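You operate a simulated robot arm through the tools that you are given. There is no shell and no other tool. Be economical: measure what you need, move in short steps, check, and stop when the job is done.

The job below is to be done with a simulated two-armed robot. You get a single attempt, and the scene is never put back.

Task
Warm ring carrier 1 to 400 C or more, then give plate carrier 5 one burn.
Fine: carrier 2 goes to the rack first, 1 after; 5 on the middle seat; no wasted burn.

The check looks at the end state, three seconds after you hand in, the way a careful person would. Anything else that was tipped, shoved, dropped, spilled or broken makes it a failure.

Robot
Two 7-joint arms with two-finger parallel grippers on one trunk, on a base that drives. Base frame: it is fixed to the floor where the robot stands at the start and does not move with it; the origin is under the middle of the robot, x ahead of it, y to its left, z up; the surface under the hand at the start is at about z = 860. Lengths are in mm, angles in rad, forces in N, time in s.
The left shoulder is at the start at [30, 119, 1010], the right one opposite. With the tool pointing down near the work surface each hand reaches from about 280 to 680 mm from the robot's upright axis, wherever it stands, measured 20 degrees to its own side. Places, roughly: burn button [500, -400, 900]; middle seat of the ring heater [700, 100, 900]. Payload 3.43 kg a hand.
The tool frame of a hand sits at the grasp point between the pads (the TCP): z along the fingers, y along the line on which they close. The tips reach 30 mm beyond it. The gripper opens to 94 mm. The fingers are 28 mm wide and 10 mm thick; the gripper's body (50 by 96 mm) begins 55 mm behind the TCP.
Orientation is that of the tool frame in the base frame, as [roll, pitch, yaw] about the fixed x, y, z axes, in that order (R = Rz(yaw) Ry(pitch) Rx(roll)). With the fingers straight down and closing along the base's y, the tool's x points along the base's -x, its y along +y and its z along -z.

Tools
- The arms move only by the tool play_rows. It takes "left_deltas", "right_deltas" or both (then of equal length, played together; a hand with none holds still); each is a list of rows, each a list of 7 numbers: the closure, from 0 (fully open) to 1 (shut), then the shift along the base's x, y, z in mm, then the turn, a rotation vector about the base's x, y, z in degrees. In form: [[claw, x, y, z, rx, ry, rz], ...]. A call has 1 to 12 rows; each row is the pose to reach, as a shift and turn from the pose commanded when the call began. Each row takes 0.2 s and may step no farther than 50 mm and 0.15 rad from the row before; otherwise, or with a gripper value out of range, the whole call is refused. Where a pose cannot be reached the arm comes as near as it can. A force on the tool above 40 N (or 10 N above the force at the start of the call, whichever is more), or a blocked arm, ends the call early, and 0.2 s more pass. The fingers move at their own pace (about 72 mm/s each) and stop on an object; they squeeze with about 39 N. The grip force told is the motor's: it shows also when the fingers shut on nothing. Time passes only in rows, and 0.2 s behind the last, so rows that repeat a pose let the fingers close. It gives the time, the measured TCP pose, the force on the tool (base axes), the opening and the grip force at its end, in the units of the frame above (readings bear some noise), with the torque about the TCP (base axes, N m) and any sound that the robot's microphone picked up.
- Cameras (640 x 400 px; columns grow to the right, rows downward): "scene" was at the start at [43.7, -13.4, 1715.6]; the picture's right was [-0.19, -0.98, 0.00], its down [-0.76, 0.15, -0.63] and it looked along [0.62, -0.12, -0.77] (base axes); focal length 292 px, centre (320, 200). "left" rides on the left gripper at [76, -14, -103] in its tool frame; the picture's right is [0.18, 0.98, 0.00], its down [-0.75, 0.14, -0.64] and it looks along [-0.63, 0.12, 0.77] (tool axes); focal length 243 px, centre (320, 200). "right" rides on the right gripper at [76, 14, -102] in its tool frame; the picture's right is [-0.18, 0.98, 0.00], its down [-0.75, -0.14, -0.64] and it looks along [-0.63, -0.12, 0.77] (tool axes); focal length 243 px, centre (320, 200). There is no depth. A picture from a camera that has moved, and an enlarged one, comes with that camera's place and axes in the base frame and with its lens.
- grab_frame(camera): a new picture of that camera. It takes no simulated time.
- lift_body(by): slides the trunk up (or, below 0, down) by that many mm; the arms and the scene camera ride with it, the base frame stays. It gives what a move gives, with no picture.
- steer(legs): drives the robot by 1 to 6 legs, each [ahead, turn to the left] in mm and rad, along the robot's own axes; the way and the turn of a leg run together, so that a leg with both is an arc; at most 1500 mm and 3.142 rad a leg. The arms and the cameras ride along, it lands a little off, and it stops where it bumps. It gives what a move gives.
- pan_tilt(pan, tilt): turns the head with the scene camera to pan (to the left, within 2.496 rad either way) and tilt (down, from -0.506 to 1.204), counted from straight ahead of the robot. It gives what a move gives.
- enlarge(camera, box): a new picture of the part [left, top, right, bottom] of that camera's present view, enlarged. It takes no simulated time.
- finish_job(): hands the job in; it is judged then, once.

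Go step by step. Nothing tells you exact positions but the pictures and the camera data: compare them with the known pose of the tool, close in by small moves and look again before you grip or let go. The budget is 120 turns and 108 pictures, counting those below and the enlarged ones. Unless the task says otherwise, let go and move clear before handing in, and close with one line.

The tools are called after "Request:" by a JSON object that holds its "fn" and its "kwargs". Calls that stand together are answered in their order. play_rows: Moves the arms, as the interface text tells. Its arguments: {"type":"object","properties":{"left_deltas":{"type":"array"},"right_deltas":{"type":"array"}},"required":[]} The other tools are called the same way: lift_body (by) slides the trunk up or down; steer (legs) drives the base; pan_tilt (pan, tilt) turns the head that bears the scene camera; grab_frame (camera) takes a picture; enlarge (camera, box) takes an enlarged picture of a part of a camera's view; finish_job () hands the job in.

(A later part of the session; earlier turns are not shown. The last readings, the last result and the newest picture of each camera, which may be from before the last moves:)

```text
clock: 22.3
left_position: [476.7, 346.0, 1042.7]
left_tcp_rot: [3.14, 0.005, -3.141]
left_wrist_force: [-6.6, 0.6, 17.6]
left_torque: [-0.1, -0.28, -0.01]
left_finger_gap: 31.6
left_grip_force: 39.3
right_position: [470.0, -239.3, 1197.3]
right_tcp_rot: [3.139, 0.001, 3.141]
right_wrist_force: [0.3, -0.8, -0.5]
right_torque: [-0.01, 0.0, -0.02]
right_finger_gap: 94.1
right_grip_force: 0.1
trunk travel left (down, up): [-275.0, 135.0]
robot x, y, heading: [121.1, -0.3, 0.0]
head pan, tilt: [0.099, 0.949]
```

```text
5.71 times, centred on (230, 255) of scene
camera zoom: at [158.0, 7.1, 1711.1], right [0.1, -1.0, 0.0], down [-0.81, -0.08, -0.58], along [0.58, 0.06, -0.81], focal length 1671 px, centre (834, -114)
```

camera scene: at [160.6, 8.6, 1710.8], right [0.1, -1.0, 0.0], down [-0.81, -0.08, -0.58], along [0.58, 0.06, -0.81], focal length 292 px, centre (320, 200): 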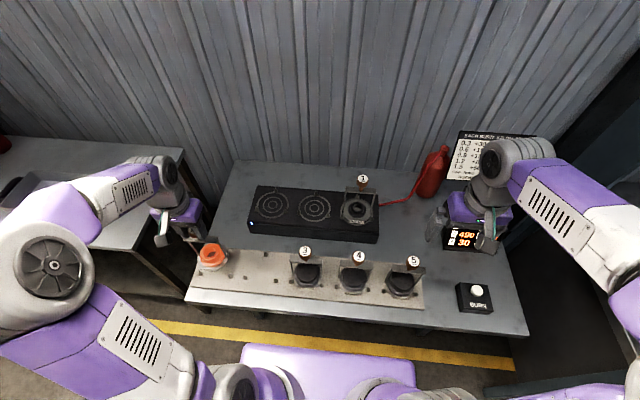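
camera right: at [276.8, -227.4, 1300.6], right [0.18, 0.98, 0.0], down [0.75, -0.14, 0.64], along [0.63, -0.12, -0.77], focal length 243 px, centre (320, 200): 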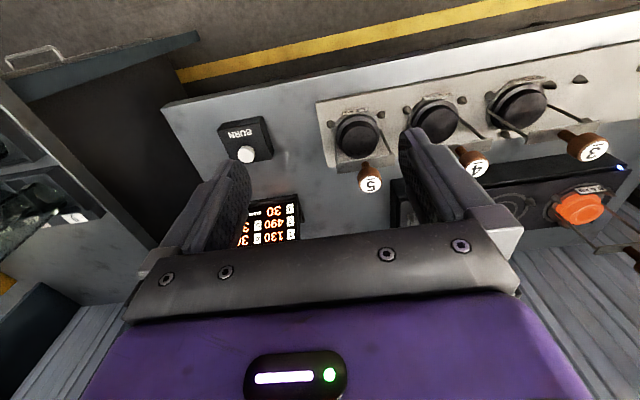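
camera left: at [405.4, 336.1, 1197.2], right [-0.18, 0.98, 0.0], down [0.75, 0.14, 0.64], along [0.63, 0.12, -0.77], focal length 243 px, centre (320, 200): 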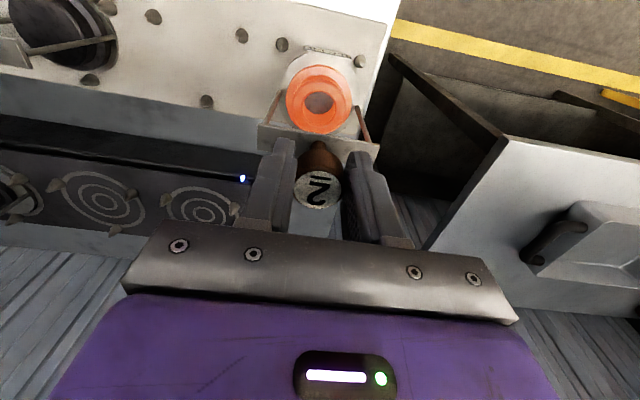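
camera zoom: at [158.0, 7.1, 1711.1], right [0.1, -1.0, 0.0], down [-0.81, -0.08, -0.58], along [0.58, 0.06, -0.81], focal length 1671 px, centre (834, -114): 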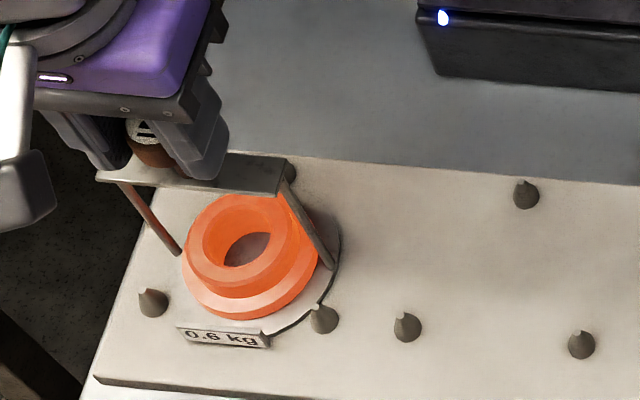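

All three touches were at the same height, with contact at the back edge and a thin gap at the front. So it is on the plate, tilted slightly in the grip. I'll loosen a little so it settles, still caged.

Request:
{"fn": "play_rows", "kwargs": {"left_deltas": [[0.64, 0, 0, 0, 0, 0, 0], [0.58, 0, 0, 0, 0, 0, 0], [0.58, 0, 0, 0, 0, 0, 0]]}}

Request:
{"fn": "enlarge", "kwargs": {"camera": "scene", "box": [190, 220, 270, 290]}}

Request:
{"fn": "grab_frame", "kwargs": {"camera": "left"}}

```text
clock: 23.1
left_position: [475.8, 345.6, 1040.4]
left_tcp_rot: [3.141, 0.001, 3.141]
left_wrist_force: [0.4, 0.3, -0.3]
left_torque: [0.02, 0.03, 0.02]
left_finger_gap: 39.5
left_grip_force: 0.1
right_position: [472.3, -238.4, 1198.3]
right_tcp_rot: [-3.141, -0.002, 3.14]
right_wrist_force: [1.2, 0.0, 0.3]
right_torque: [0.03, 0.0, 0.01]
right_finger_gap: 94.0
right_grip_force: 0.2
trunk travel left (down, up): [-275.0, 135.0]
robot x, y, heading: [120.3, 2.0, -0.004]
head pan, tilt: [0.099, 0.949]
```

```text
5.71 times, centred on (230, 255) of scene
camera zoom: at [160.5, 8.2, 1710.8], right [0.1, -1.0, 0.0], down [-0.81, -0.08, -0.58], along [0.58, 0.06, -0.81], focal length 1671 px, centre (834, -114)
```

zoom: 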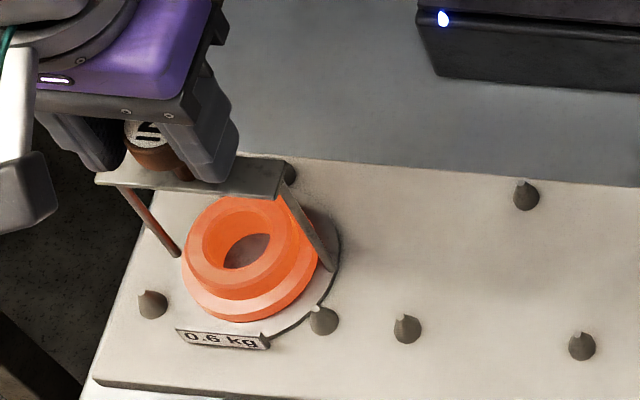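

```text
67 pictures are left
camera left: at [400.2, 332.8, 1143.5], right [-0.18, 0.98, 0.0], down [0.75, 0.14, 0.64], along [0.63, 0.12, -0.77], focal length 243 px, centre (320, 200)
```

left: 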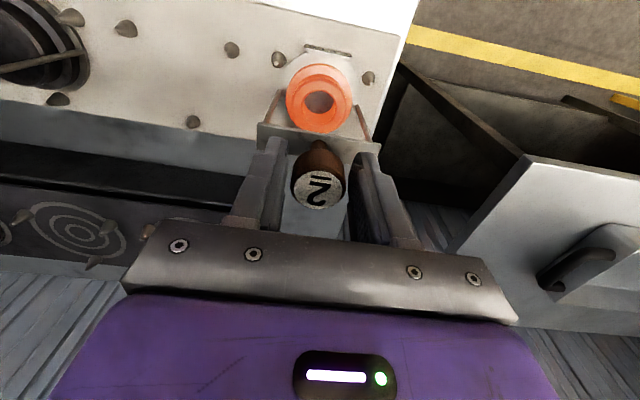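

No sinking when loosened, and the height matches carrier 3, so 2 is seated. Opening fully and rising straight up.

Request:
{"fn": "play_rows", "kwargs": {"left_deltas": [[0.2, 0, 0, 0, 0, 0, 0], [0, 0, 0, 0, 0, 0, 0], [0, 0, 0, 0, 0, 0, 0], [0, 0, 0, 30, 0, 0, 0], [0, 0, 0, 75, 0, 0, 0], [0, 0, 0, 120, 0, 0, 0], [0, 0, 0, 150, 0, 0, 0], [0, 0, 0, 150, 0, 0, 0]]}}

Request:
{"fn": "grab_frame", "kwargs": {"camera": "left"}}

Request:
{"fn": "enlarge", "kwargs": {"camera": "scene", "box": [180, 210, 340, 310]}}

Request:
{"fn": "grab_frame", "kwargs": {"camera": "right"}}

```text
clock: 24.9
left_position: [477.1, 345.0, 1191.5]
left_tcp_rot: [-3.14, 0.0, 3.14]
left_wrist_force: [-0.1, -0.3, -0.2]
left_torque: [-0.02, -0.01, 0.02]
left_finger_gap: 93.9
left_grip_force: 0.0
right_position: [471.1, -239.1, 1198.5]
right_tcp_rot: [3.141, 0.0, 3.142]
right_wrist_force: [0.4, -0.7, 0.3]
right_torque: [-0.01, 0.01, -0.01]
right_finger_gap: 93.9
right_grip_force: 0.0
trunk travel left (down, up): [-275.0, 135.0]
robot x, y, heading: [117.4, 1.4, -0.0]
head pan, tilt: [0.099, 0.949]
```

```text
66 pictures are left
camera left: at [400.9, 332.2, 1294.0], right [-0.18, 0.98, 0.0], down [0.75, 0.14, 0.64], along [0.63, 0.12, -0.77], focal length 243 px, centre (320, 200)
```

left: 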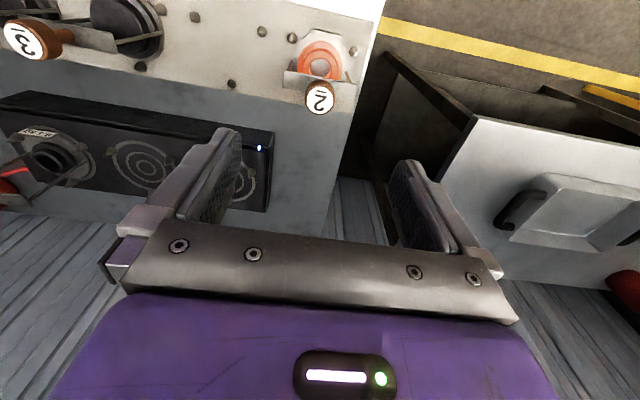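

```text
4.00 times, centred on (260, 260) of scene
camera zoom: at [160.4, 8.2, 1710.8], right [0.1, -1.0, 0.0], down [-0.81, -0.08, -0.58], along [0.58, 0.06, -0.81], focal length 1170 px, centre (560, -40)
```

zoom: 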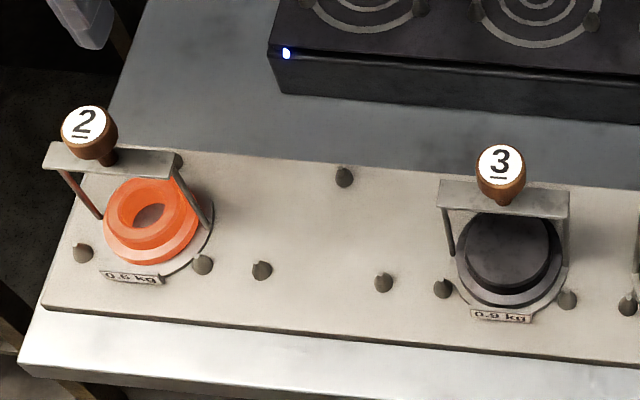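

```text
64 pictures are left
camera right: at [395.9, -227.5, 1300.7], right [0.18, 0.98, 0.0], down [0.75, -0.14, 0.64], along [0.63, -0.12, -0.77], focal length 243 px, centre (320, 200)
```

right: 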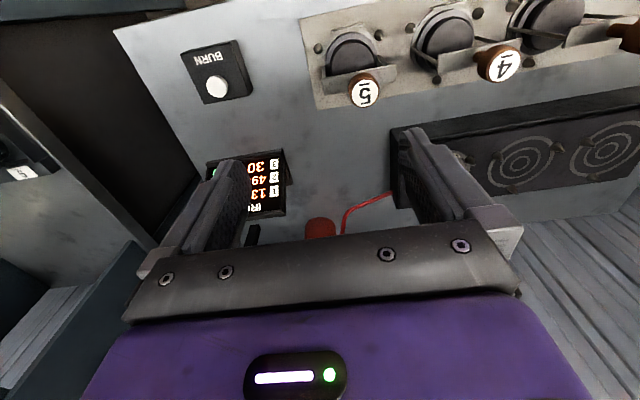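

Carrier 2 stands level in its seat. Burn button cap reads near (469, -399, 912); I'll bring the right hand, closed, above it.

Request:
{"fn": "play_rows", "kwargs": {"right_deltas": [[0.5, 0, -40, 0, 0, 0, 0], [1, 0, -80, -20, 0, 0, 0], [1, 0, -120, -50, 0, 0, 0], [1, -1, -145, -90, 0, 0, 0], [1, -2, -160, -135, 0, 0, 0], [1, -2, -160, -180, 0, 0, 0], [1, -2, -160, -210, 0, 0, 0], [1, -2, -160, -210, 0, 0, 0]]}}

Request:
{"fn": "grab_frame", "kwargs": {"camera": "right"}}

Request:
{"fn": "enlarge", "kwargs": {"camera": "scene", "box": [420, 210, 540, 320]}}

```text
clock: 26.7
left_position: [477.1, 344.8, 1189.9]
left_tcp_rot: [-3.141, 0.0, 3.141]
left_wrist_force: [-0.1, 0.7, -0.8]
left_torque: [0.01, -0.02, 0.03]
left_finger_gap: 94.0
left_grip_force: 0.0
right_position: [469.6, -397.3, 988.2]
right_tcp_rot: [-3.141, -0.001, 3.14]
right_wrist_force: [-0.1, -0.4, -0.2]
right_torque: [0.0, 0.0, 0.06]
right_finger_gap: 0.0
right_grip_force: 33.1
trunk travel left (down, up): [-275.0, 135.0]
robot x, y, heading: [117.4, 1.4, -0.002]
head pan, tilt: [0.099, 0.949]
```

```text
63 pictures are left
camera right: at [393.8, -385.9, 1090.8], right [0.19, 0.98, 0.0], down [0.75, -0.14, 0.64], along [0.63, -0.12, -0.77], focal length 243 px, centre (320, 200)
```

right: 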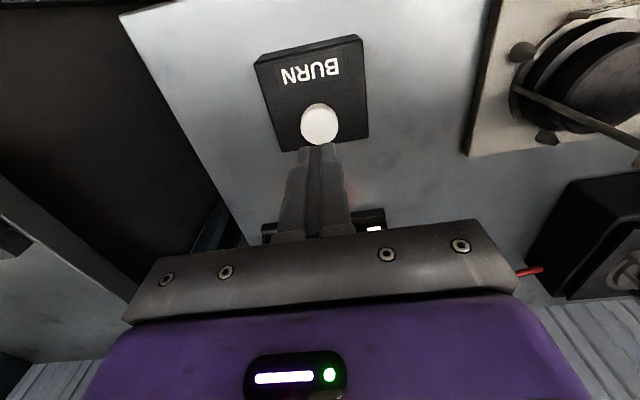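

```text
3.64 times, centred on (480, 265) of scene
camera zoom: at [159.9, 8.3, 1710.8], right [0.1, -1.0, 0.0], down [-0.81, -0.08, -0.58], along [0.58, 0.06, -0.81], focal length 1064 px, centre (-262, -36)
```

zoom: 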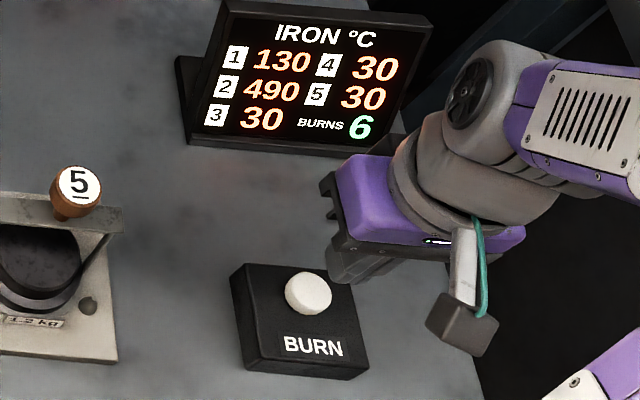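

The display is now readable (1: 130, 2: 490, burns 6) and the fingertips are over the cap. Pressing down gently.

Request:
{"fn": "play_rows", "kwargs": {"right_deltas": [[1, -1, -2, -20, 0, 0, 0], [1, -1, -2, -36, 0, 0, 0], [1, -1, -2, -42, 0, 0, 0], [1, -1, -2, -46, 0, 0, 0]]}}

Request:
{"fn": "enlarge", "kwargs": {"camera": "scene", "box": [420, 210, 540, 320]}}

```text
clock: 27.7
left_position: [476.0, 345.1, 1190.2]
left_tcp_rot: [3.142, 0.001, -3.141]
left_wrist_force: [0.7, -0.1, -1.3]
left_torque: [-0.02, 0.03, 0.01]
left_finger_gap: 93.9
left_grip_force: 0.0
right_position: [468.3, -400.7, 942.3]
right_tcp_rot: [-3.142, 0.0, 3.141]
right_wrist_force: [0.3, 0.2, -0.3]
right_torque: [0.02, 0.02, -0.01]
right_finger_gap: 0.0
right_grip_force: 32.5
trunk travel left (down, up): [-275.0, 135.0]
robot x, y, heading: [118.8, -0.9, -0.005]
head pan, tilt: [0.099, 0.949]
```

```text
3.64 times, centred on (480, 265) of scene
camera zoom: at [160.4, 8.0, 1710.8], right [0.1, -1.0, 0.0], down [-0.81, -0.08, -0.58], along [0.58, 0.06, -0.81], focal length 1064 px, centre (-262, -36)
```

zoom: 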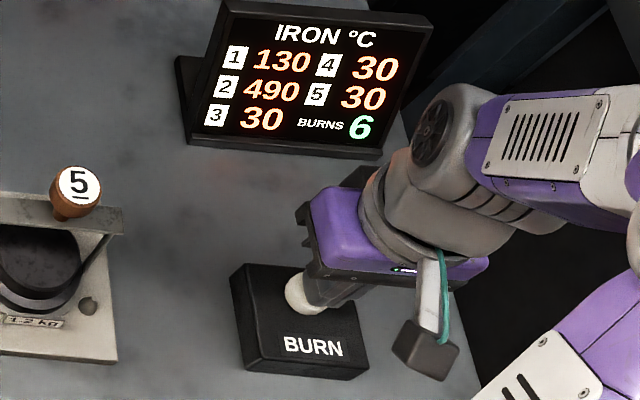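

Request:
{"fn": "grab_frame", "kwargs": {"camera": "right"}}

```text
60 pictures are left
camera right: at [392.9, -389.4, 1044.6], right [0.18, 0.98, 0.0], down [0.75, -0.14, 0.64], along [0.63, -0.12, -0.77], focal length 243 px, centre (320, 200)
```

right: 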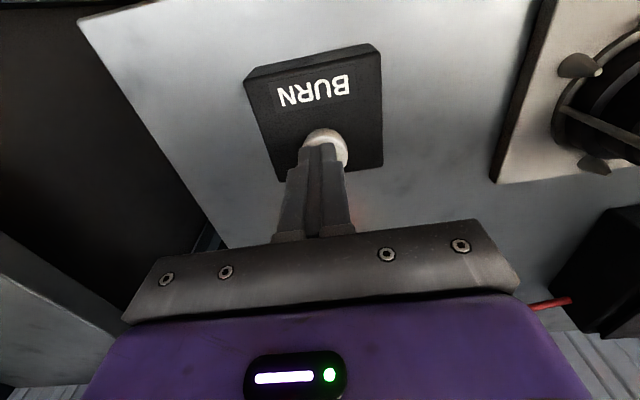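

Tips are over the cap, just short of it. Pressing further in small steps.

Request:
{"fn": "play_rows", "kwargs": {"right_deltas": [[1, 0, 2, -3, 0, 0, 0], [1, 0, 2, -6, 0, 0, 0], [1, 0, 2, -9, 0, 0, 0]]}}

Request:
{"fn": "enlarge", "kwargs": {"camera": "scene", "box": [420, 210, 540, 320]}}

```text
clock: 28.5
left_position: [477.1, 346.8, 1190.2]
left_tcp_rot: [-3.141, 0.002, 3.14]
left_wrist_force: [0.6, 0.0, -0.3]
left_torque: [-0.03, 0.03, 0.02]
left_finger_gap: 94.1
left_grip_force: 0.0
right_position: [469.6, -399.8, 934.8]
right_tcp_rot: [-3.139, 0.006, 3.141]
right_wrist_force: [1.2, -5.2, 21.7]
right_torque: [-0.12, 0.04, -0.06]
right_finger_gap: 0.0
right_grip_force: 33.5
trunk travel left (down, up): [-275.0, 135.0]
robot x, y, heading: [119.5, -2.7, 0.001]
head pan, tilt: [0.099, 0.949]
heard: click
```

```text
3.64 times, centred on (480, 265) of scene
camera zoom: at [159.1, 9.0, 1711.1], right [0.1, -1.0, 0.0], down [-0.81, -0.08, -0.58], along [0.58, 0.06, -0.81], focal length 1064 px, centre (-262, -36)
```

zoom: 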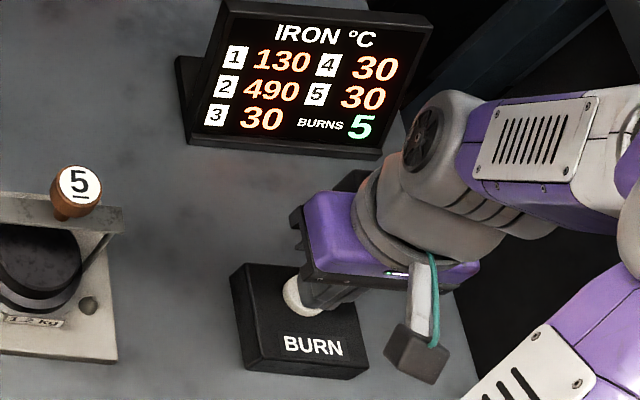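

Click heard and burns went to 5. Releasing the button and watching the temperatures.

Request:
{"fn": "play_rows", "kwargs": {"right_deltas": [[1, 0, 0, 20, 0, 0, 0], [1, 0, 0, 60, 0, 0, 0], [1, 0, 0, 100, 0, 0, 0], [1, 0, 0, 140, 0, 0, 0], [1, 0, 0, 180, 0, 0, 0], [1, 0, 0, 220, 0, 0, 0], [1, 0, 0, 220, 0, 0, 0]]}}

Request:
{"fn": "enlarge", "kwargs": {"camera": "scene", "box": [420, 210, 540, 320]}}

```text
clock: 30.1
left_position: [477.7, 344.9, 1190.6]
left_tcp_rot: [3.141, 0.0, 3.141]
left_wrist_force: [0.7, 0.5, -0.1]
left_torque: [0.0, -0.03, 0.01]
left_finger_gap: 93.8
left_grip_force: 0.1
right_position: [470.2, -399.3, 1152.4]
right_tcp_rot: [3.141, 0.001, -3.142]
right_wrist_force: [0.8, -0.8, 0.5]
right_torque: [0.01, 0.03, 0.03]
right_finger_gap: 0.0
right_grip_force: 33.2
trunk travel left (down, up): [-275.0, 135.0]
robot x, y, heading: [118.9, 1.2, -0.001]
head pan, tilt: [0.099, 0.949]
```

```text
3.64 times, centred on (480, 265) of scene
camera zoom: at [160.7, 7.9, 1710.8], right [0.1, -1.0, 0.0], down [-0.81, -0.08, -0.58], along [0.58, 0.06, -0.81], focal length 1064 px, centre (-262, -36)
```

zoom: 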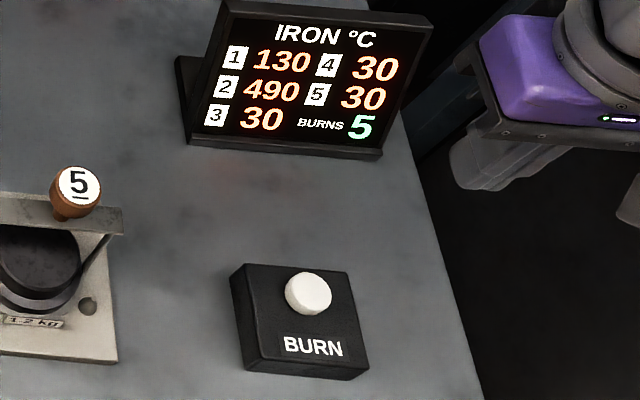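

The readout has not changed yet, so the burn is likely under way; I won't press again. Meanwhile I'll move the left hand over to above knob 1.

Request:
{"fn": "play_rows", "kwargs": {"left_deltas": [[0, 20, -35, 0, 0, 0, 0], [0, 40, -75, 0, 0, 0, 0], [0, 60, -115, 0, 0, 0, 0], [0, 80, -155, 0, 0, 0, 0], [0, 100, -195, 0, 0, 0, 0], [0, 120, -235, 0, 0, 0, 0], [0, 140, -275, 0, 0, 0, 0], [0, 160, -315, 0, 0, 0, 0], [0, 180, -355, 0, 0, 0, 0], [0, 195, -395, 0, 0, 0, 0], [0, 195, -395, 0, 0, 0, 0], [0, 195, -395, 0, 0, 0, 0]]}}

Request:
{"fn": "grab_frame", "kwargs": {"camera": "scene"}}

Request:
{"fn": "grab_frame", "kwargs": {"camera": "left"}}

Request:
{"fn": "enlarge", "kwargs": {"camera": "scene", "box": [420, 210, 540, 320]}}

```text
clock: 32.7
left_position: [671.8, -49.4, 1189.1]
left_tcp_rot: [3.14, -0.001, 3.14]
left_wrist_force: [-0.1, 0.8, 0.5]
left_torque: [0.02, 0.01, 0.02]
left_finger_gap: 93.9
left_grip_force: 0.1
right_position: [471.1, -399.7, 1150.7]
right_tcp_rot: [3.139, -0.001, -3.139]
right_wrist_force: [0.5, 1.2, -0.6]
right_torque: [-0.04, 0.0, -0.02]
right_finger_gap: 0.0
right_grip_force: 33.5
trunk travel left (down, up): [-275.0, 135.0]
robot x, y, heading: [117.3, 2.2, -0.003]
head pan, tilt: [0.099, 0.949]
```

```text
57 pictures are left
camera scene: at [160.8, 7.3, 1710.8], right [0.1, -1.0, 0.0], down [-0.81, -0.08, -0.58], along [0.58, 0.06, -0.81], focal length 292 px, centre (320, 200)
```

scene: 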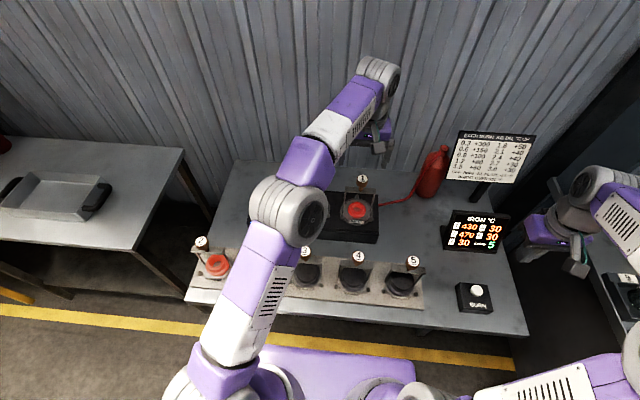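

```text
56 pictures are left
camera left: at [595.3, -62.9, 1293.4], right [-0.18, 0.98, 0.0], down [0.75, 0.14, 0.64], along [0.63, 0.12, -0.77], focal length 243 px, centre (320, 200)
```

left: 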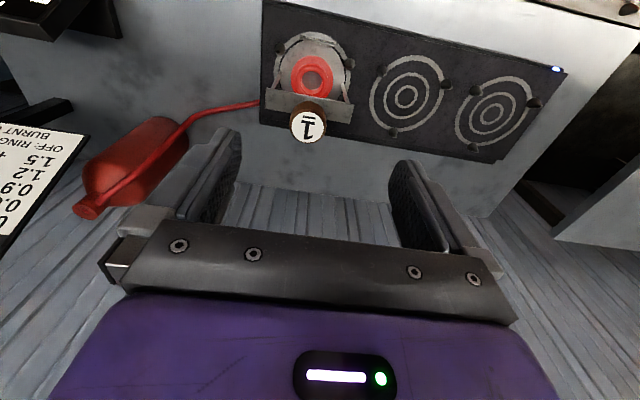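

```text
3.64 times, centred on (480, 265) of scene
camera zoom: at [160.8, 7.3, 1710.8], right [0.1, -1.0, 0.0], down [-0.81, -0.08, -0.58], along [0.58, 0.06, -0.81], focal length 1064 px, centre (-262, -36)
```

zoom: 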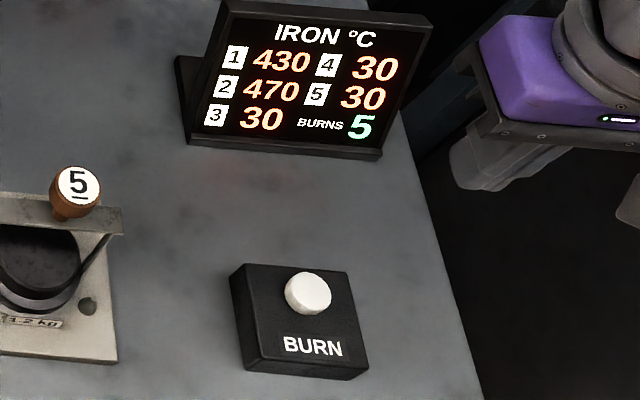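

Burn finished: 1 at 430, 2 at 470. Knob 1 is near (673, -57); lowering to just above for a check.

Request:
{"fn": "play_rows", "kwargs": {"left_deltas": [[0, 1, -7, 0, 0, 0, 0], [0, 1, -7, -40, 0, 0, 0], [0, 1, -7, -40, 0, 0, 0]]}}

Request:
{"fn": "grab_frame", "kwargs": {"camera": "left"}}

```text
clock: 33.5
left_position: [672.4, -56.3, 1149.1]
left_tcp_rot: [3.141, 0.0, 3.14]
left_wrist_force: [-0.1, -0.6, -0.3]
left_torque: [0.04, -0.01, -0.02]
left_finger_gap: 94.1
left_grip_force: 0.1
right_position: [469.3, -398.9, 1151.9]
right_tcp_rot: [3.141, -0.001, 3.141]
right_wrist_force: [-0.1, -0.3, 0.6]
right_torque: [-0.01, 0.0, 0.0]
right_finger_gap: 0.0
right_grip_force: 33.3
trunk travel left (down, up): [-275.0, 135.0]
robot x, y, heading: [117.4, 2.4, 0.005]
head pan, tilt: [0.099, 0.949]
```

```text
54 pictures are left
camera left: at [595.8, -68.9, 1253.5], right [-0.18, 0.98, 0.0], down [0.75, 0.14, 0.64], along [0.63, 0.12, -0.77], focal length 243 px, centre (320, 200)
```

left: 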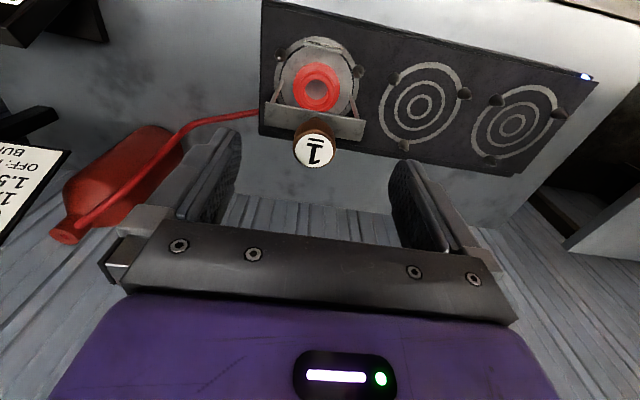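

Same picture as with carrier 2 at this stage, so the same correction: lower and close.

Request:
{"fn": "play_rows", "kwargs": {"left_deltas": [[0, 2, -4, -20, 0, 0, 0], [0, 2, -4, -46, 0, 0, 0], [0, 2, -4, -46, 0, 0, 0], [0.5, 2, -4, -46, 0, 0, 0], [1, 2, -4, -46, 0, 0, 0], [1, 2, -4, -46, 0, 0, 0], [1, 2, -4, -46, 0, 0, 0], [1, 2, -4, -46, 0, 0, 0]]}}

Request:
{"fn": "enlarge", "kwargs": {"camera": "left", "box": [200, 0, 440, 250]}}

```text
clock: 35.3
left_position: [672.4, -59.3, 1104.9]
left_tcp_rot: [3.14, 0.0, -3.141]
left_wrist_force: [0.3, 2.0, 0.5]
left_torque: [0.08, 0.0, -0.01]
left_finger_gap: 31.4
left_grip_force: 38.8
right_position: [470.3, -398.8, 1151.4]
right_tcp_rot: [-3.141, 0.0, -3.141]
right_wrist_force: [0.2, 0.0, 0.0]
right_torque: [-0.01, 0.01, -0.03]
right_finger_gap: 0.1
right_grip_force: 33.4
trunk travel left (down, up): [-275.0, 135.0]
robot x, y, heading: [120.1, -1.5, 0.001]
head pan, tilt: [0.099, 0.949]
```

```text
1.60 times, centred on (320, 125) of left
camera zoom: at [596.2, -72.7, 1206.9], right [-0.18, 0.98, 0.0], down [0.75, 0.14, 0.64], along [0.63, 0.12, -0.77], focal length 388 px, centre (320, 320)
```

zoom: 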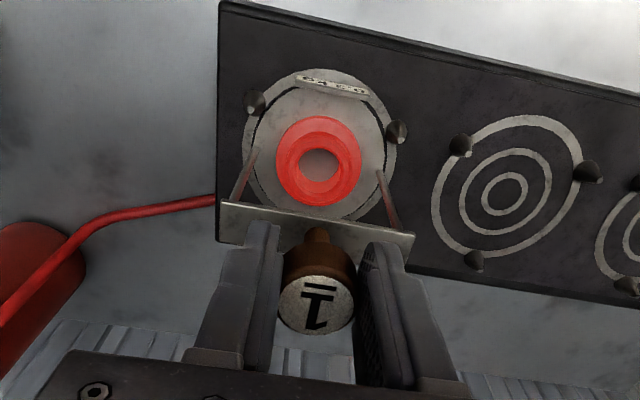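

Held. Lift, travel along the empty heater seats, then back over the second rack seat (~476, 212).

Request:
{"fn": "play_rows", "kwargs": {"left_deltas": [[1, 0, 0, 10, 0, 0, 0], [1, 0, 0, 30, 0, 0, 0], [1, 0, 0, 60, 0, 0, 0], [1, 0, 0, 75, 0, 0, 0], [1, 0, 20, 75, 0, 0, 0], [1, 0, 60, 75, 0, 0, 0], [1, 0, 105, 75, 0, 0, 0], [1, 0, 150, 75, 0, 0, 0], [1, 0, 195, 75, 0, 0, 0], [1, 0, 235, 75, 0, 0, 0], [1, 0, 262, 75, 0, 0, 0], [1, 0, 272, 75, 0, 0, 0]]}}

Request:
{"fn": "play_rows", "kwargs": {"left_deltas": [[1, -20, 0, 0, 0, 0, 0], [1, -60, 0, 0, 0, 0, 0], [1, -105, 0, 0, 0, 0, 0], [1, -145, 0, 0, 0, 0, 0], [1, -180, 0, 0, 0, 0, 0], [1, -196, 0, 0, 0, 0, 0], [1, -196, 0, -20, 0, 0, 0], [1, -196, 0, -60, 0, 0, 0], [1, -196, 0, -90, 0, 0, 0], [1, -196, 0, -110, 0, 0, 0], [1, -196, 0, -110, 0, 0, 0]]}}

Request:
{"fn": "grab_frame", "kwargs": {"camera": "scene"}}

Request:
{"fn": "grab_frame", "kwargs": {"camera": "left"}}

```text
clock: 37.9
left_position: [675.2, 213.1, 1178.9]
left_tcp_rot: [3.141, -0.001, 3.141]
left_wrist_force: [0.7, 0.1, -3.6]
left_torque: [-0.01, 0.02, 0.0]
left_finger_gap: 31.4
left_grip_force: 39.3
right_position: [469.6, -400.0, 1151.2]
right_tcp_rot: [-3.141, 0.0, 3.141]
right_wrist_force: [-0.3, 0.3, 0.0]
right_torque: [-0.02, 0.01, -0.03]
right_finger_gap: 0.1
right_grip_force: 32.7
trunk travel left (down, up): [-275.0, 135.0]
robot x, y, heading: [122.6, -0.8, 0.0]
head pan, tilt: [0.099, 0.949]
```

```text
clock: 40.3
left_position: [477.8, 213.6, 1068.7]
left_tcp_rot: [-3.141, 0.0, 3.141]
left_wrist_force: [-1.0, 0.2, -4.2]
left_torque: [-0.01, 0.04, 0.0]
left_finger_gap: 31.0
left_grip_force: 39.5
right_position: [470.2, -398.7, 1152.2]
right_tcp_rot: [3.141, 0.001, 3.141]
right_wrist_force: [0.7, -0.3, 0.0]
right_torque: [0.01, 0.0, -0.04]
right_finger_gap: 0.0
right_grip_force: 33.1
trunk travel left (down, up): [-275.0, 135.0]
robot x, y, heading: [118.5, -1.2, 0.0]
head pan, tilt: [0.099, 0.949]
```

```text
52 pictures are left
camera scene: at [160.4, 8.3, 1710.8], right [0.1, -1.0, 0.0], down [-0.81, -0.08, -0.58], along [0.58, 0.06, -0.81], focal length 292 px, centre (320, 200)
```

scene: 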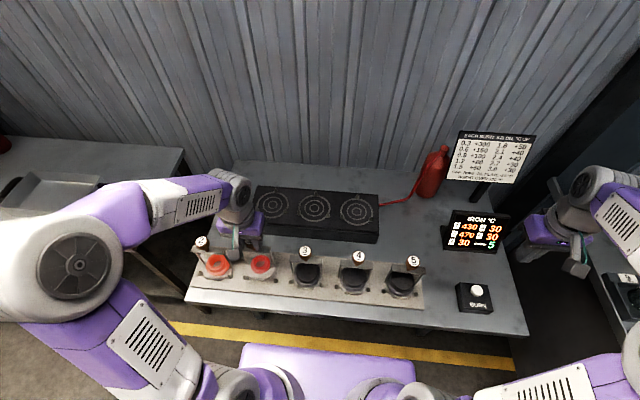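

```text
51 pictures are left
camera left: at [401.0, 199.3, 1172.7], right [-0.18, 0.98, 0.0], down [0.75, 0.14, 0.64], along [0.63, 0.12, -0.77], focal length 243 px, centre (320, 200)
```

left: 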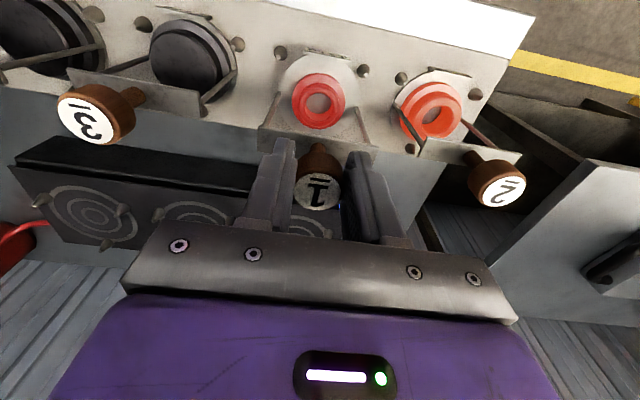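

Peg midpoint reads y = 212.8, so it is lined up. Lowering onto the seat.

Request:
{"fn": "play_rows", "kwargs": {"left_deltas": [[1, -1, -1, -10, 0, 0, 0], [1, -1, -1, -18, 0, 0, 0], [1, -1, -1, -22, 0, 0, 0], [1, -1, -1, -25, 0, 0, 0], [1, -1, -1, -27, 0, 0, 0]]}}

Request:
{"fn": "enlarge", "kwargs": {"camera": "scene", "box": [190, 220, 330, 300]}}

```text
clock: 41.5
left_position: [475.4, 212.5, 1043.9]
left_tcp_rot: [-3.142, -0.002, -3.14]
left_wrist_force: [-8.1, -0.1, 0.5]
left_torque: [0.04, 1.01, -0.01]
left_finger_gap: 31.3
left_grip_force: 39.1
right_position: [469.2, -398.7, 1151.9]
right_tcp_rot: [-3.141, -0.001, -3.14]
right_wrist_force: [-0.5, 0.3, 1.3]
right_torque: [0.02, 0.01, 0.01]
right_finger_gap: 0.1
right_grip_force: 33.4
trunk travel left (down, up): [-275.0, 135.0]
robot x, y, heading: [120.7, -0.1, 0.0]
head pan, tilt: [0.099, 0.949]
```

```text
4.57 times, centred on (260, 260) of scene
camera zoom: at [158.9, 8.1, 1710.9], right [0.1, -1.0, 0.0], down [-0.81, -0.08, -0.58], along [0.58, 0.06, -0.81], focal length 1337 px, centre (594, -74)
```

zoom: 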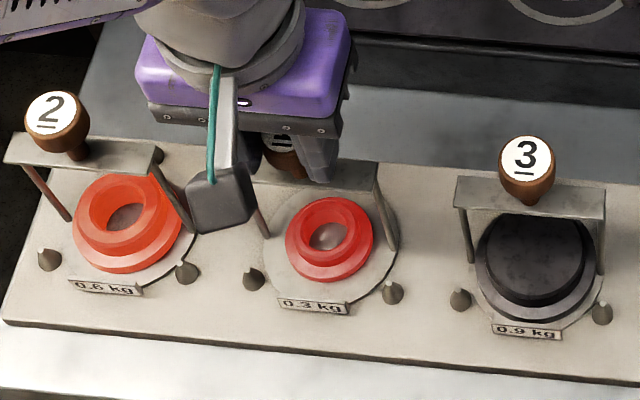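

The back peg is pushing it toward -x (8 N sideways, hardly any vertical force), so I'll yield 3 mm that way and lower a bit more.

Request:
{"fn": "play_rows", "kwargs": {"left_deltas": [[1, -1.5, 0, 0, 0, 0, 0], [1, -3, 0, 0, 0, 0, 0], [1, -3, 0, -2, 0, 0, 0], [1, -3, 0, -3, 0, 0, 0]]}}

```text
clock: 42.5
left_position: [474.9, 212.7, 1042.7]
left_tcp_rot: [3.141, 0.009, 3.14]
left_wrist_force: [-6.9, 4.8, 29.5]
left_torque: [0.14, 0.78, 0.05]
left_finger_gap: 31.0
left_grip_force: 39.0
right_position: [467.8, -399.0, 1152.3]
right_tcp_rot: [3.14, 0.001, 3.141]
right_wrist_force: [1.2, 0.5, -1.2]
right_torque: [0.0, 0.0, 0.0]
right_finger_gap: 0.0
right_grip_force: 32.8
trunk travel left (down, up): [-275.0, 135.0]
robot x, y, heading: [118.4, -1.3, -0.003]
head pan, tilt: [0.099, 0.949]
```

It bottomed at the same height as carrier 2 did, with the load near the centre. Loosening to let it settle.

Request:
{"fn": "play_rows", "kwargs": {"left_deltas": [[1, 0, 0, 1.5, 0, 0, 0], [0.64, 0, 0, 1.5, 0, 0, 0], [0.58, 0, 0, 1.5, 0, 0, 0], [0.58, 0, 0, 1.5, 0, 0, 0]]}}

Request:
{"fn": "enlarge", "kwargs": {"camera": "scene", "box": [190, 220, 330, 300]}}

Request:
{"fn": "grab_frame", "kwargs": {"camera": "left"}}

```text
clock: 43.5
left_position: [475.5, 211.8, 1041.3]
left_tcp_rot: [-3.141, 0.002, 3.14]
left_wrist_force: [0.3, -0.3, -0.2]
left_torque: [0.01, 0.0, 0.01]
left_finger_gap: 39.3
left_grip_force: 0.1
right_position: [470.0, -400.1, 1151.7]
right_tcp_rot: [3.142, -0.001, -3.141]
right_wrist_force: [-0.3, 0.4, 0.6]
right_torque: [-0.04, -0.02, 0.0]
right_finger_gap: 0.0
right_grip_force: 32.8
trunk travel left (down, up): [-275.0, 135.0]
robot x, y, heading: [118.5, 5.0, -0.0]
head pan, tilt: [0.099, 0.949]
```

```text
4.57 times, centred on (260, 260) of scene
camera zoom: at [160.4, 8.1, 1710.8], right [0.1, -1.0, 0.0], down [-0.81, -0.08, -0.58], along [0.58, 0.06, -0.81], focal length 1337 px, centre (594, -74)
```

zoom: 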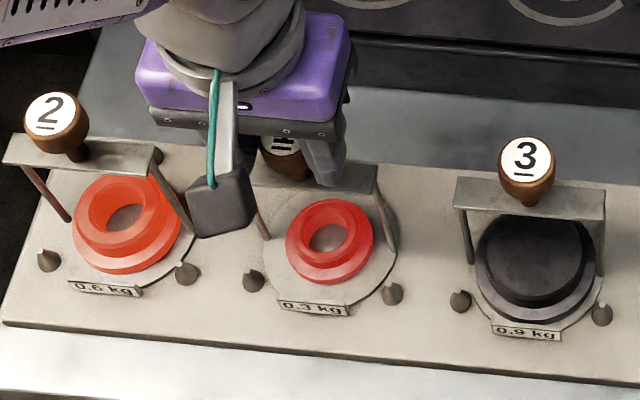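

```text
48 pictures are left
camera left: at [398.9, 198.7, 1144.5], right [-0.18, 0.98, 0.0], down [0.75, 0.14, 0.64], along [0.63, 0.12, -0.77], focal length 243 px, centre (320, 200)
```

left: 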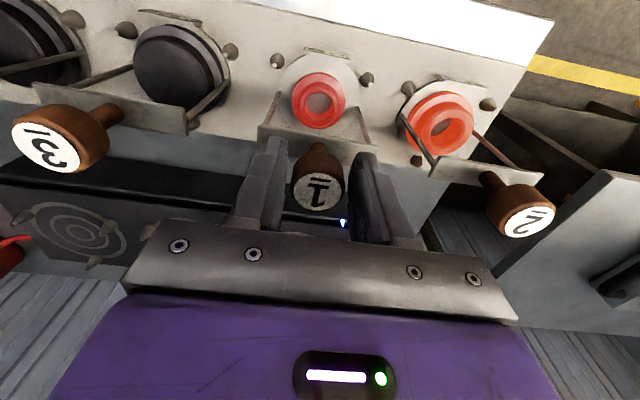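

Settled as it was on the heater. Opening, rising and moving the left hand aside.

Request:
{"fn": "play_rows", "kwargs": {"left_deltas": [[0.2, 0, 0, 0, 0, 0, 0], [0, 0, 0, 0, 0, 0, 0], [0, 0, 0, 0, 0, 0, 0], [0, 0, 0, 40, 0, 0, 0], [0, 0, 0, 85, 0, 0, 0], [0, 0, 0, 130, 0, 0, 0], [0, -10, 30, 160, 0, 0, 0], [0, -20, 75, 175, 0, 0, 0], [0, -30, 120, 180, 0, 0, 0], [0, -40, 160, 180, 0, 0, 0], [0, -40, 160, 180, 0, 0, 0]], "right_deltas": [[1, 0, 0, 0, 0, 0, 0], [1, 0, 0, 0, 0, 0, 0], [1, 0, 0, 0, 0, 0, 0], [0, 0, 0, 30, 0, 0, 0], [0, 0, 40, 40, 0, 0, 0], [0, 0, 80, 40, 0, 0, 0], [0, 0, 120, 40, 0, 0, 0], [0, 0, 160, 40, 0, 0, 0], [0, 3, 195, 40, 0, 0, 0], [0, 6, 207, 40, 0, 0, 0], [0, 6, 207, 40, 0, 0, 0]]}}

Request:
{"fn": "grab_frame", "kwargs": {"camera": "scene"}}

Request:
{"fn": "grab_frame", "kwargs": {"camera": "right"}}

Request:
{"fn": "enlarge", "kwargs": {"camera": "scene", "box": [170, 210, 350, 310]}}

```text
clock: 45.9
left_position: [431.8, 371.9, 1220.3]
left_tcp_rot: [3.14, -0.001, 3.14]
left_wrist_force: [-0.2, 0.1, 0.2]
left_torque: [0.01, 0.01, -0.02]
left_finger_gap: 94.4
left_grip_force: 0.2
right_position: [476.5, -194.5, 1192.8]
right_tcp_rot: [3.141, 0.0, -3.141]
right_wrist_force: [-0.3, 0.3, 0.4]
right_torque: [0.06, -0.01, 0.02]
right_finger_gap: 94.2
right_grip_force: 0.0
trunk travel left (down, up): [-275.0, 135.0]
robot x, y, heading: [120.1, -0.4, 0.001]
head pan, tilt: [0.099, 0.949]
```

```text
47 pictures are left
camera scene: at [160.4, 7.4, 1710.8], right [0.1, -1.0, 0.0], down [-0.81, -0.08, -0.58], along [0.58, 0.06, -0.81], focal length 292 px, centre (320, 200)
```

scene: 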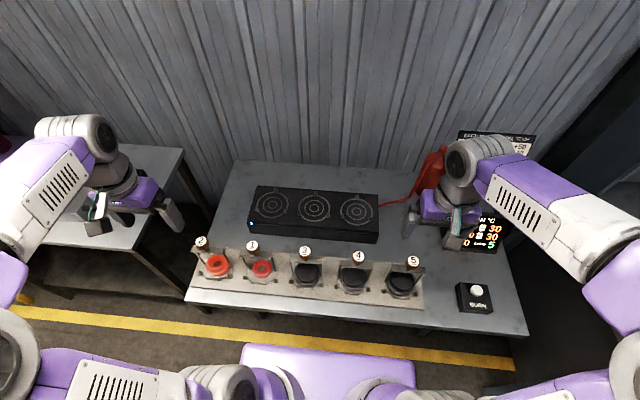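

```text
46 pictures are left
camera right: at [400.0, -180.6, 1295.1], right [0.18, 0.98, 0.0], down [0.75, -0.14, 0.64], along [0.63, -0.12, -0.77], focal length 243 px, centre (320, 200)
```

right: 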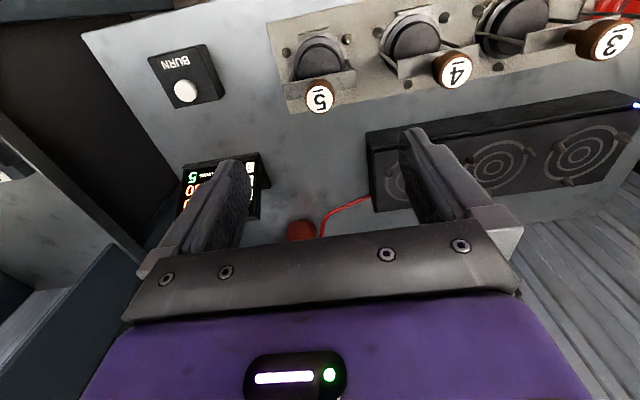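

```text
3.56 times, centred on (260, 260) of scene
camera zoom: at [160.4, 7.4, 1710.8], right [0.1, -1.0, 0.0], down [-0.81, -0.08, -0.58], along [0.58, 0.06, -0.81], focal length 1040 px, centre (533, -13)
```

zoom: 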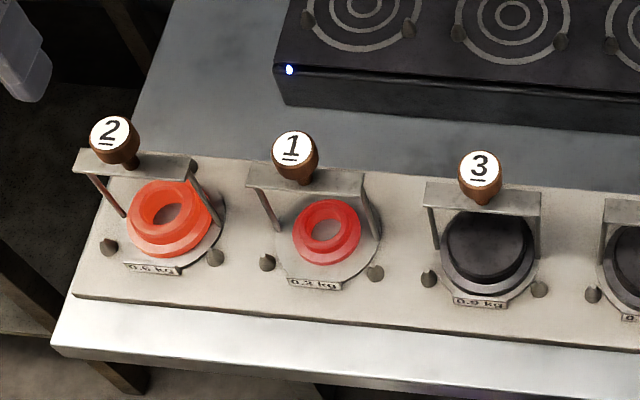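

Both hot rings stand level in the rack. Knob 5's top is near (475, -194, 1047); lowering the right hand to just above for a check.

Request:
{"fn": "play_rows", "kwargs": {"right_deltas": [[0, 0, 0, -40, 0, 0, 0], [0, 0, 0, -80, 0, 0, 0], [0, 0, 0, -105, 0, 0, 0], [0, 0, 0, -105, 0, 0, 0]]}}

Request:
{"fn": "grab_frame", "kwargs": {"camera": "right"}}

Request:
{"fn": "enlarge", "kwargs": {"camera": "scene", "box": [360, 200, 480, 310]}}

```text
clock: 46.9
left_position: [432.5, 371.3, 1219.4]
left_tcp_rot: [3.14, 0.0, 3.139]
left_wrist_force: [0.8, 0.1, -0.6]
left_torque: [-0.01, -0.01, -0.01]
left_finger_gap: 94.0
left_grip_force: 0.1
right_position: [474.3, -193.1, 1087.0]
right_tcp_rot: [3.14, -0.001, 3.141]
right_wrist_force: [0.7, 0.1, -0.3]
right_torque: [0.01, -0.01, 0.01]
right_finger_gap: 94.2
right_grip_force: 0.1
trunk travel left (down, up): [-275.0, 135.0]
robot x, y, heading: [122.6, -1.1, 0.001]
head pan, tilt: [0.099, 0.949]
```

```text
44 pictures are left
camera right: at [398.7, -181.8, 1189.0], right [0.19, 0.98, 0.0], down [0.75, -0.14, 0.64], along [0.63, -0.12, -0.77], focal length 243 px, centre (320, 200)
```

right: 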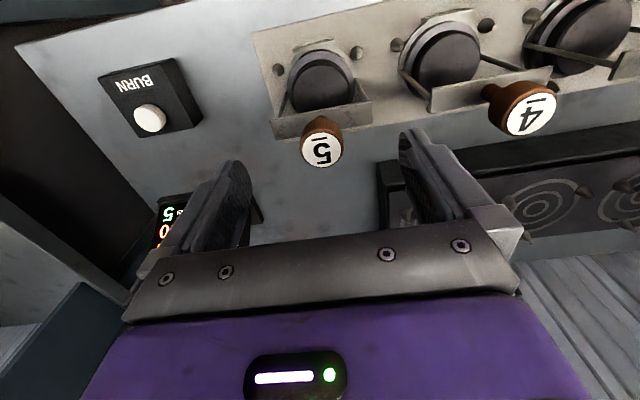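

```text
3.64 times, centred on (420, 255) of scene
camera zoom: at [159.9, 8.1, 1710.8], right [0.1, -1.0, 0.0], down [-0.81, -0.08, -0.58], along [0.58, 0.06, -0.81], focal length 1064 px, centre (-44, 0)
```

zoom: 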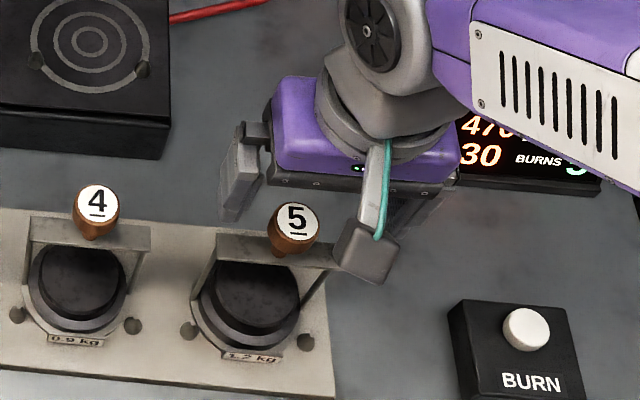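

Aligned over knob 5. Lowering 45 mm and closing.

Request:
{"fn": "play_rows", "kwargs": {"right_deltas": [[0, 1, 0, -20, 0, 0, 0], [0, 1, 0, -45, 0, 0, 0], [0, 1, 0, -45, 0, 0, 0], [0.5, 1, 0, -45, 0, 0, 0], [1, 1, 0, -45, 0, 0, 0], [1, 1, 0, -45, 0, 0, 0], [1, 1, 0, -45, 0, 0, 0], [1, 1, 0, -45, 0, 0, 0]]}}

Request:
{"fn": "enlarge", "kwargs": {"camera": "right", "box": [200, 0, 440, 250]}}

```text
clock: 48.7
left_position: [433.4, 372.4, 1219.4]
left_tcp_rot: [3.141, 0.0, 3.14]
left_wrist_force: [-0.8, 0.5, -0.3]
left_torque: [-0.01, 0.02, -0.01]
left_finger_gap: 94.0
left_grip_force: 0.1
right_position: [476.5, -193.7, 1042.8]
right_tcp_rot: [3.141, 0.001, -3.141]
right_wrist_force: [-0.2, 1.6, -0.2]
right_torque: [0.13, -0.16, 0.04]
right_finger_gap: 31.7
right_grip_force: 39.0
trunk travel left (down, up): [-275.0, 135.0]
robot x, y, heading: [123.0, 1.4, 0.002]
head pan, tilt: [0.099, 0.949]
```

```text
1.60 times, centred on (320, 125) of right
camera zoom: at [400.6, -181.6, 1145.4], right [0.18, 0.98, 0.0], down [0.75, -0.14, 0.64], along [0.63, -0.12, -0.77], focal length 388 px, centre (320, 320)
```

zoom: 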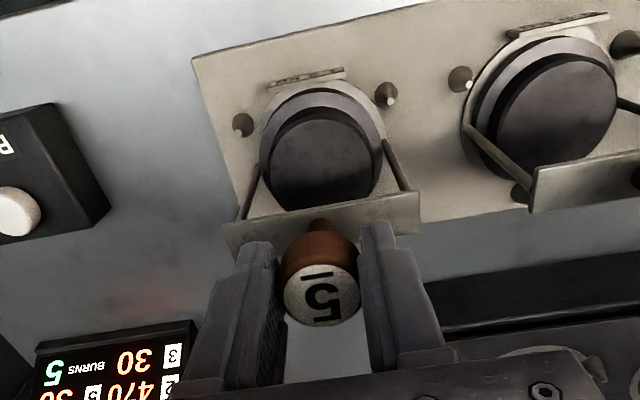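

Gripped. Lift 5 high, go forward past the rack, then left to the middle heater seat (~673, 75).

Request:
{"fn": "play_rows", "kwargs": {"right_deltas": [[1, 0, 0, 8, 0, 0, 0], [1, 0, 0, 25, 0, 0, 0], [1, 0, 0, 60, 0, 0, 0], [1, 0, 0, 100, 0, 0, 0], [1, 0, 0, 130, 0, 0, 0], [1, 0, 0, 140, 0, 0, 0], [1, 25, 0, 140, 0, 0, 0], [1, 60, 0, 140, 0, 0, 0], [1, 100, 0, 140, 0, 0, 0], [1, 140, 0, 140, 0, 0, 0], [1, 175, 0, 140, 0, 0, 0], [1, 197, 0, 140, 0, 0, 0]]}}

Request:
{"fn": "grab_frame", "kwargs": {"camera": "scene"}}

```text
clock: 51.3
left_position: [433.3, 371.0, 1219.9]
left_tcp_rot: [3.141, 0.0, 3.138]
left_wrist_force: [0.5, 0.9, -0.9]
left_torque: [-0.01, -0.01, 0.04]
left_finger_gap: 94.0
left_grip_force: 0.0
right_position: [673.5, -194.2, 1183.5]
right_tcp_rot: [3.14, -0.003, 3.14]
right_wrist_force: [0.3, 0.4, -11.8]
right_torque: [0.0, 0.03, 0.01]
right_finger_gap: 31.6
right_grip_force: 39.2
trunk travel left (down, up): [-275.0, 135.0]
robot x, y, heading: [116.9, 0.5, -0.003]
head pan, tilt: [0.099, 0.949]
```

```text
41 pictures are left
camera scene: at [162.5, 7.8, 1710.7], right [0.1, -1.0, 0.0], down [-0.81, -0.08, -0.58], along [0.58, 0.06, -0.81], focal length 292 px, centre (320, 200)
```

scene: 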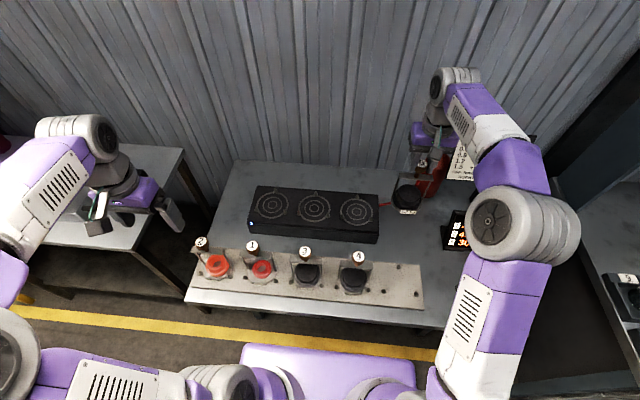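

Carrier 5 hangs straight. Moving left to the middle seat and partway down.

Request:
{"fn": "play_rows", "kwargs": {"right_deltas": [[1, 0, 20, 0, 0, 0, 0], [1, 0, 60, 0, 0, 0, 0], [1, 0, 105, 0, 0, 0, 0], [1, 0, 150, 0, 0, 0, 0], [1, 0, 195, 0, 0, 0, 0], [1, 0, 235, 0, 0, 0, 0], [1, 0, 260, 0, 0, 0, 0], [1, 0, 269, 0, 0, 0, 0], [1, 0, 269, -20, 0, 0, 0], [1, 0, 269, -45, 0, 0, 0], [1, 0, 269, -52, 0, 0, 0], [1, 0, 269, -52, 0, 0, 0]]}}

Request:
{"fn": "grab_frame", "kwargs": {"camera": "right"}}

Request:
{"fn": "enlarge", "kwargs": {"camera": "scene", "box": [240, 140, 400, 260]}}

```text
clock: 53.9
left_position: [434.1, 372.8, 1218.7]
left_tcp_rot: [-3.141, 0.001, 3.141]
left_wrist_force: [-0.1, 0.1, 0.6]
left_torque: [0.0, -0.03, 0.01]
left_finger_gap: 94.1
left_grip_force: 0.0
right_position: [672.4, 76.8, 1130.7]
right_tcp_rot: [-3.141, -0.003, 3.139]
right_wrist_force: [0.8, -1.6, -14.3]
right_torque: [0.03, 0.06, 0.02]
right_finger_gap: 31.9
right_grip_force: 38.9
trunk travel left (down, up): [-275.0, 135.0]
robot x, y, heading: [119.7, 0.8, 0.004]
head pan, tilt: [0.099, 0.949]
```

```text
40 pictures are left
camera right: at [597.1, 87.7, 1233.0], right [0.19, 0.98, 0.0], down [0.75, -0.14, 0.64], along [0.63, -0.12, -0.77], focal length 243 px, centre (320, 200)
```

right: 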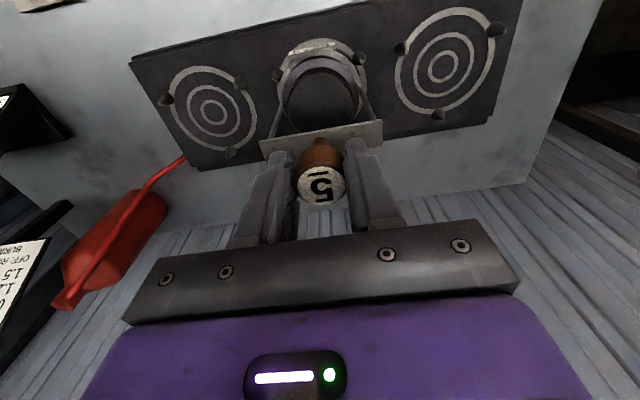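

```text
3.33 times, centred on (320, 200) of scene
camera zoom: at [161.8, 8.4, 1710.7], right [0.1, -1.0, 0.0], down [-0.81, -0.08, -0.58], along [0.58, 0.06, -0.81], focal length 975 px, centre (320, 200)
```

zoom: 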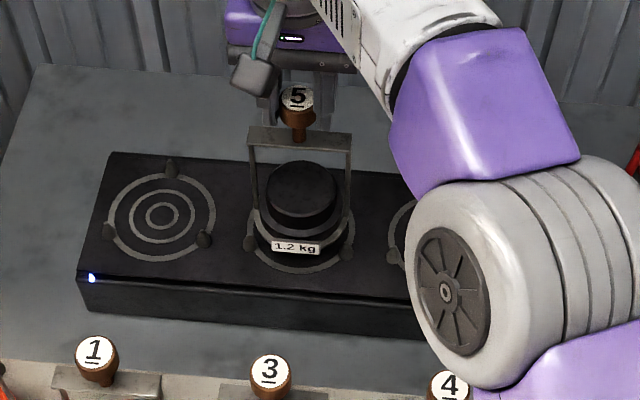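

The pegs put the seat at about (675, 76), so I'm within a millimetre or two. Lowering onto the seat.

Request:
{"fn": "play_rows", "kwargs": {"right_deltas": [[1, 1, 0, -10, 0, 0, 0], [1, 1, 0, -19, 0, 0, 0], [1, 1, 0, -24, 0, 0, 0], [1, 1, 0, -27, 0, 0, 0], [1, 1, 0, -29, 0, 0, 0]]}}

Request:
{"fn": "enlarge", "kwargs": {"camera": "scene", "box": [270, 150, 370, 240]}}

```text
clock: 55.1
left_position: [433.0, 371.6, 1219.6]
left_tcp_rot: [3.141, 0.001, 3.14]
left_wrist_force: [-0.6, 0.6, 0.9]
left_torque: [0.0, -0.01, 0.02]
left_finger_gap: 93.9
left_grip_force: 0.1
right_position: [673.8, 77.1, 1104.0]
right_tcp_rot: [3.141, 0.0, 3.141]
right_wrist_force: [0.6, -0.4, -1.3]
right_torque: [-0.33, 0.31, 0.05]
right_finger_gap: 31.7
right_grip_force: 39.5
trunk travel left (down, up): [-275.0, 135.0]
robot x, y, heading: [115.3, 1.8, -0.004]
head pan, tilt: [0.099, 0.949]
```

```text
4.44 times, centred on (320, 195) of scene
camera zoom: at [160.7, 8.0, 1710.9], right [0.1, -1.0, 0.0], down [-0.81, -0.08, -0.58], along [0.58, 0.06, -0.81], focal length 1300 px, centre (320, 222)
```

zoom: 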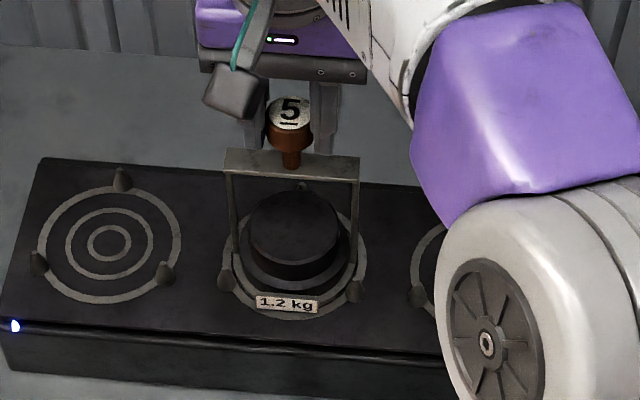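

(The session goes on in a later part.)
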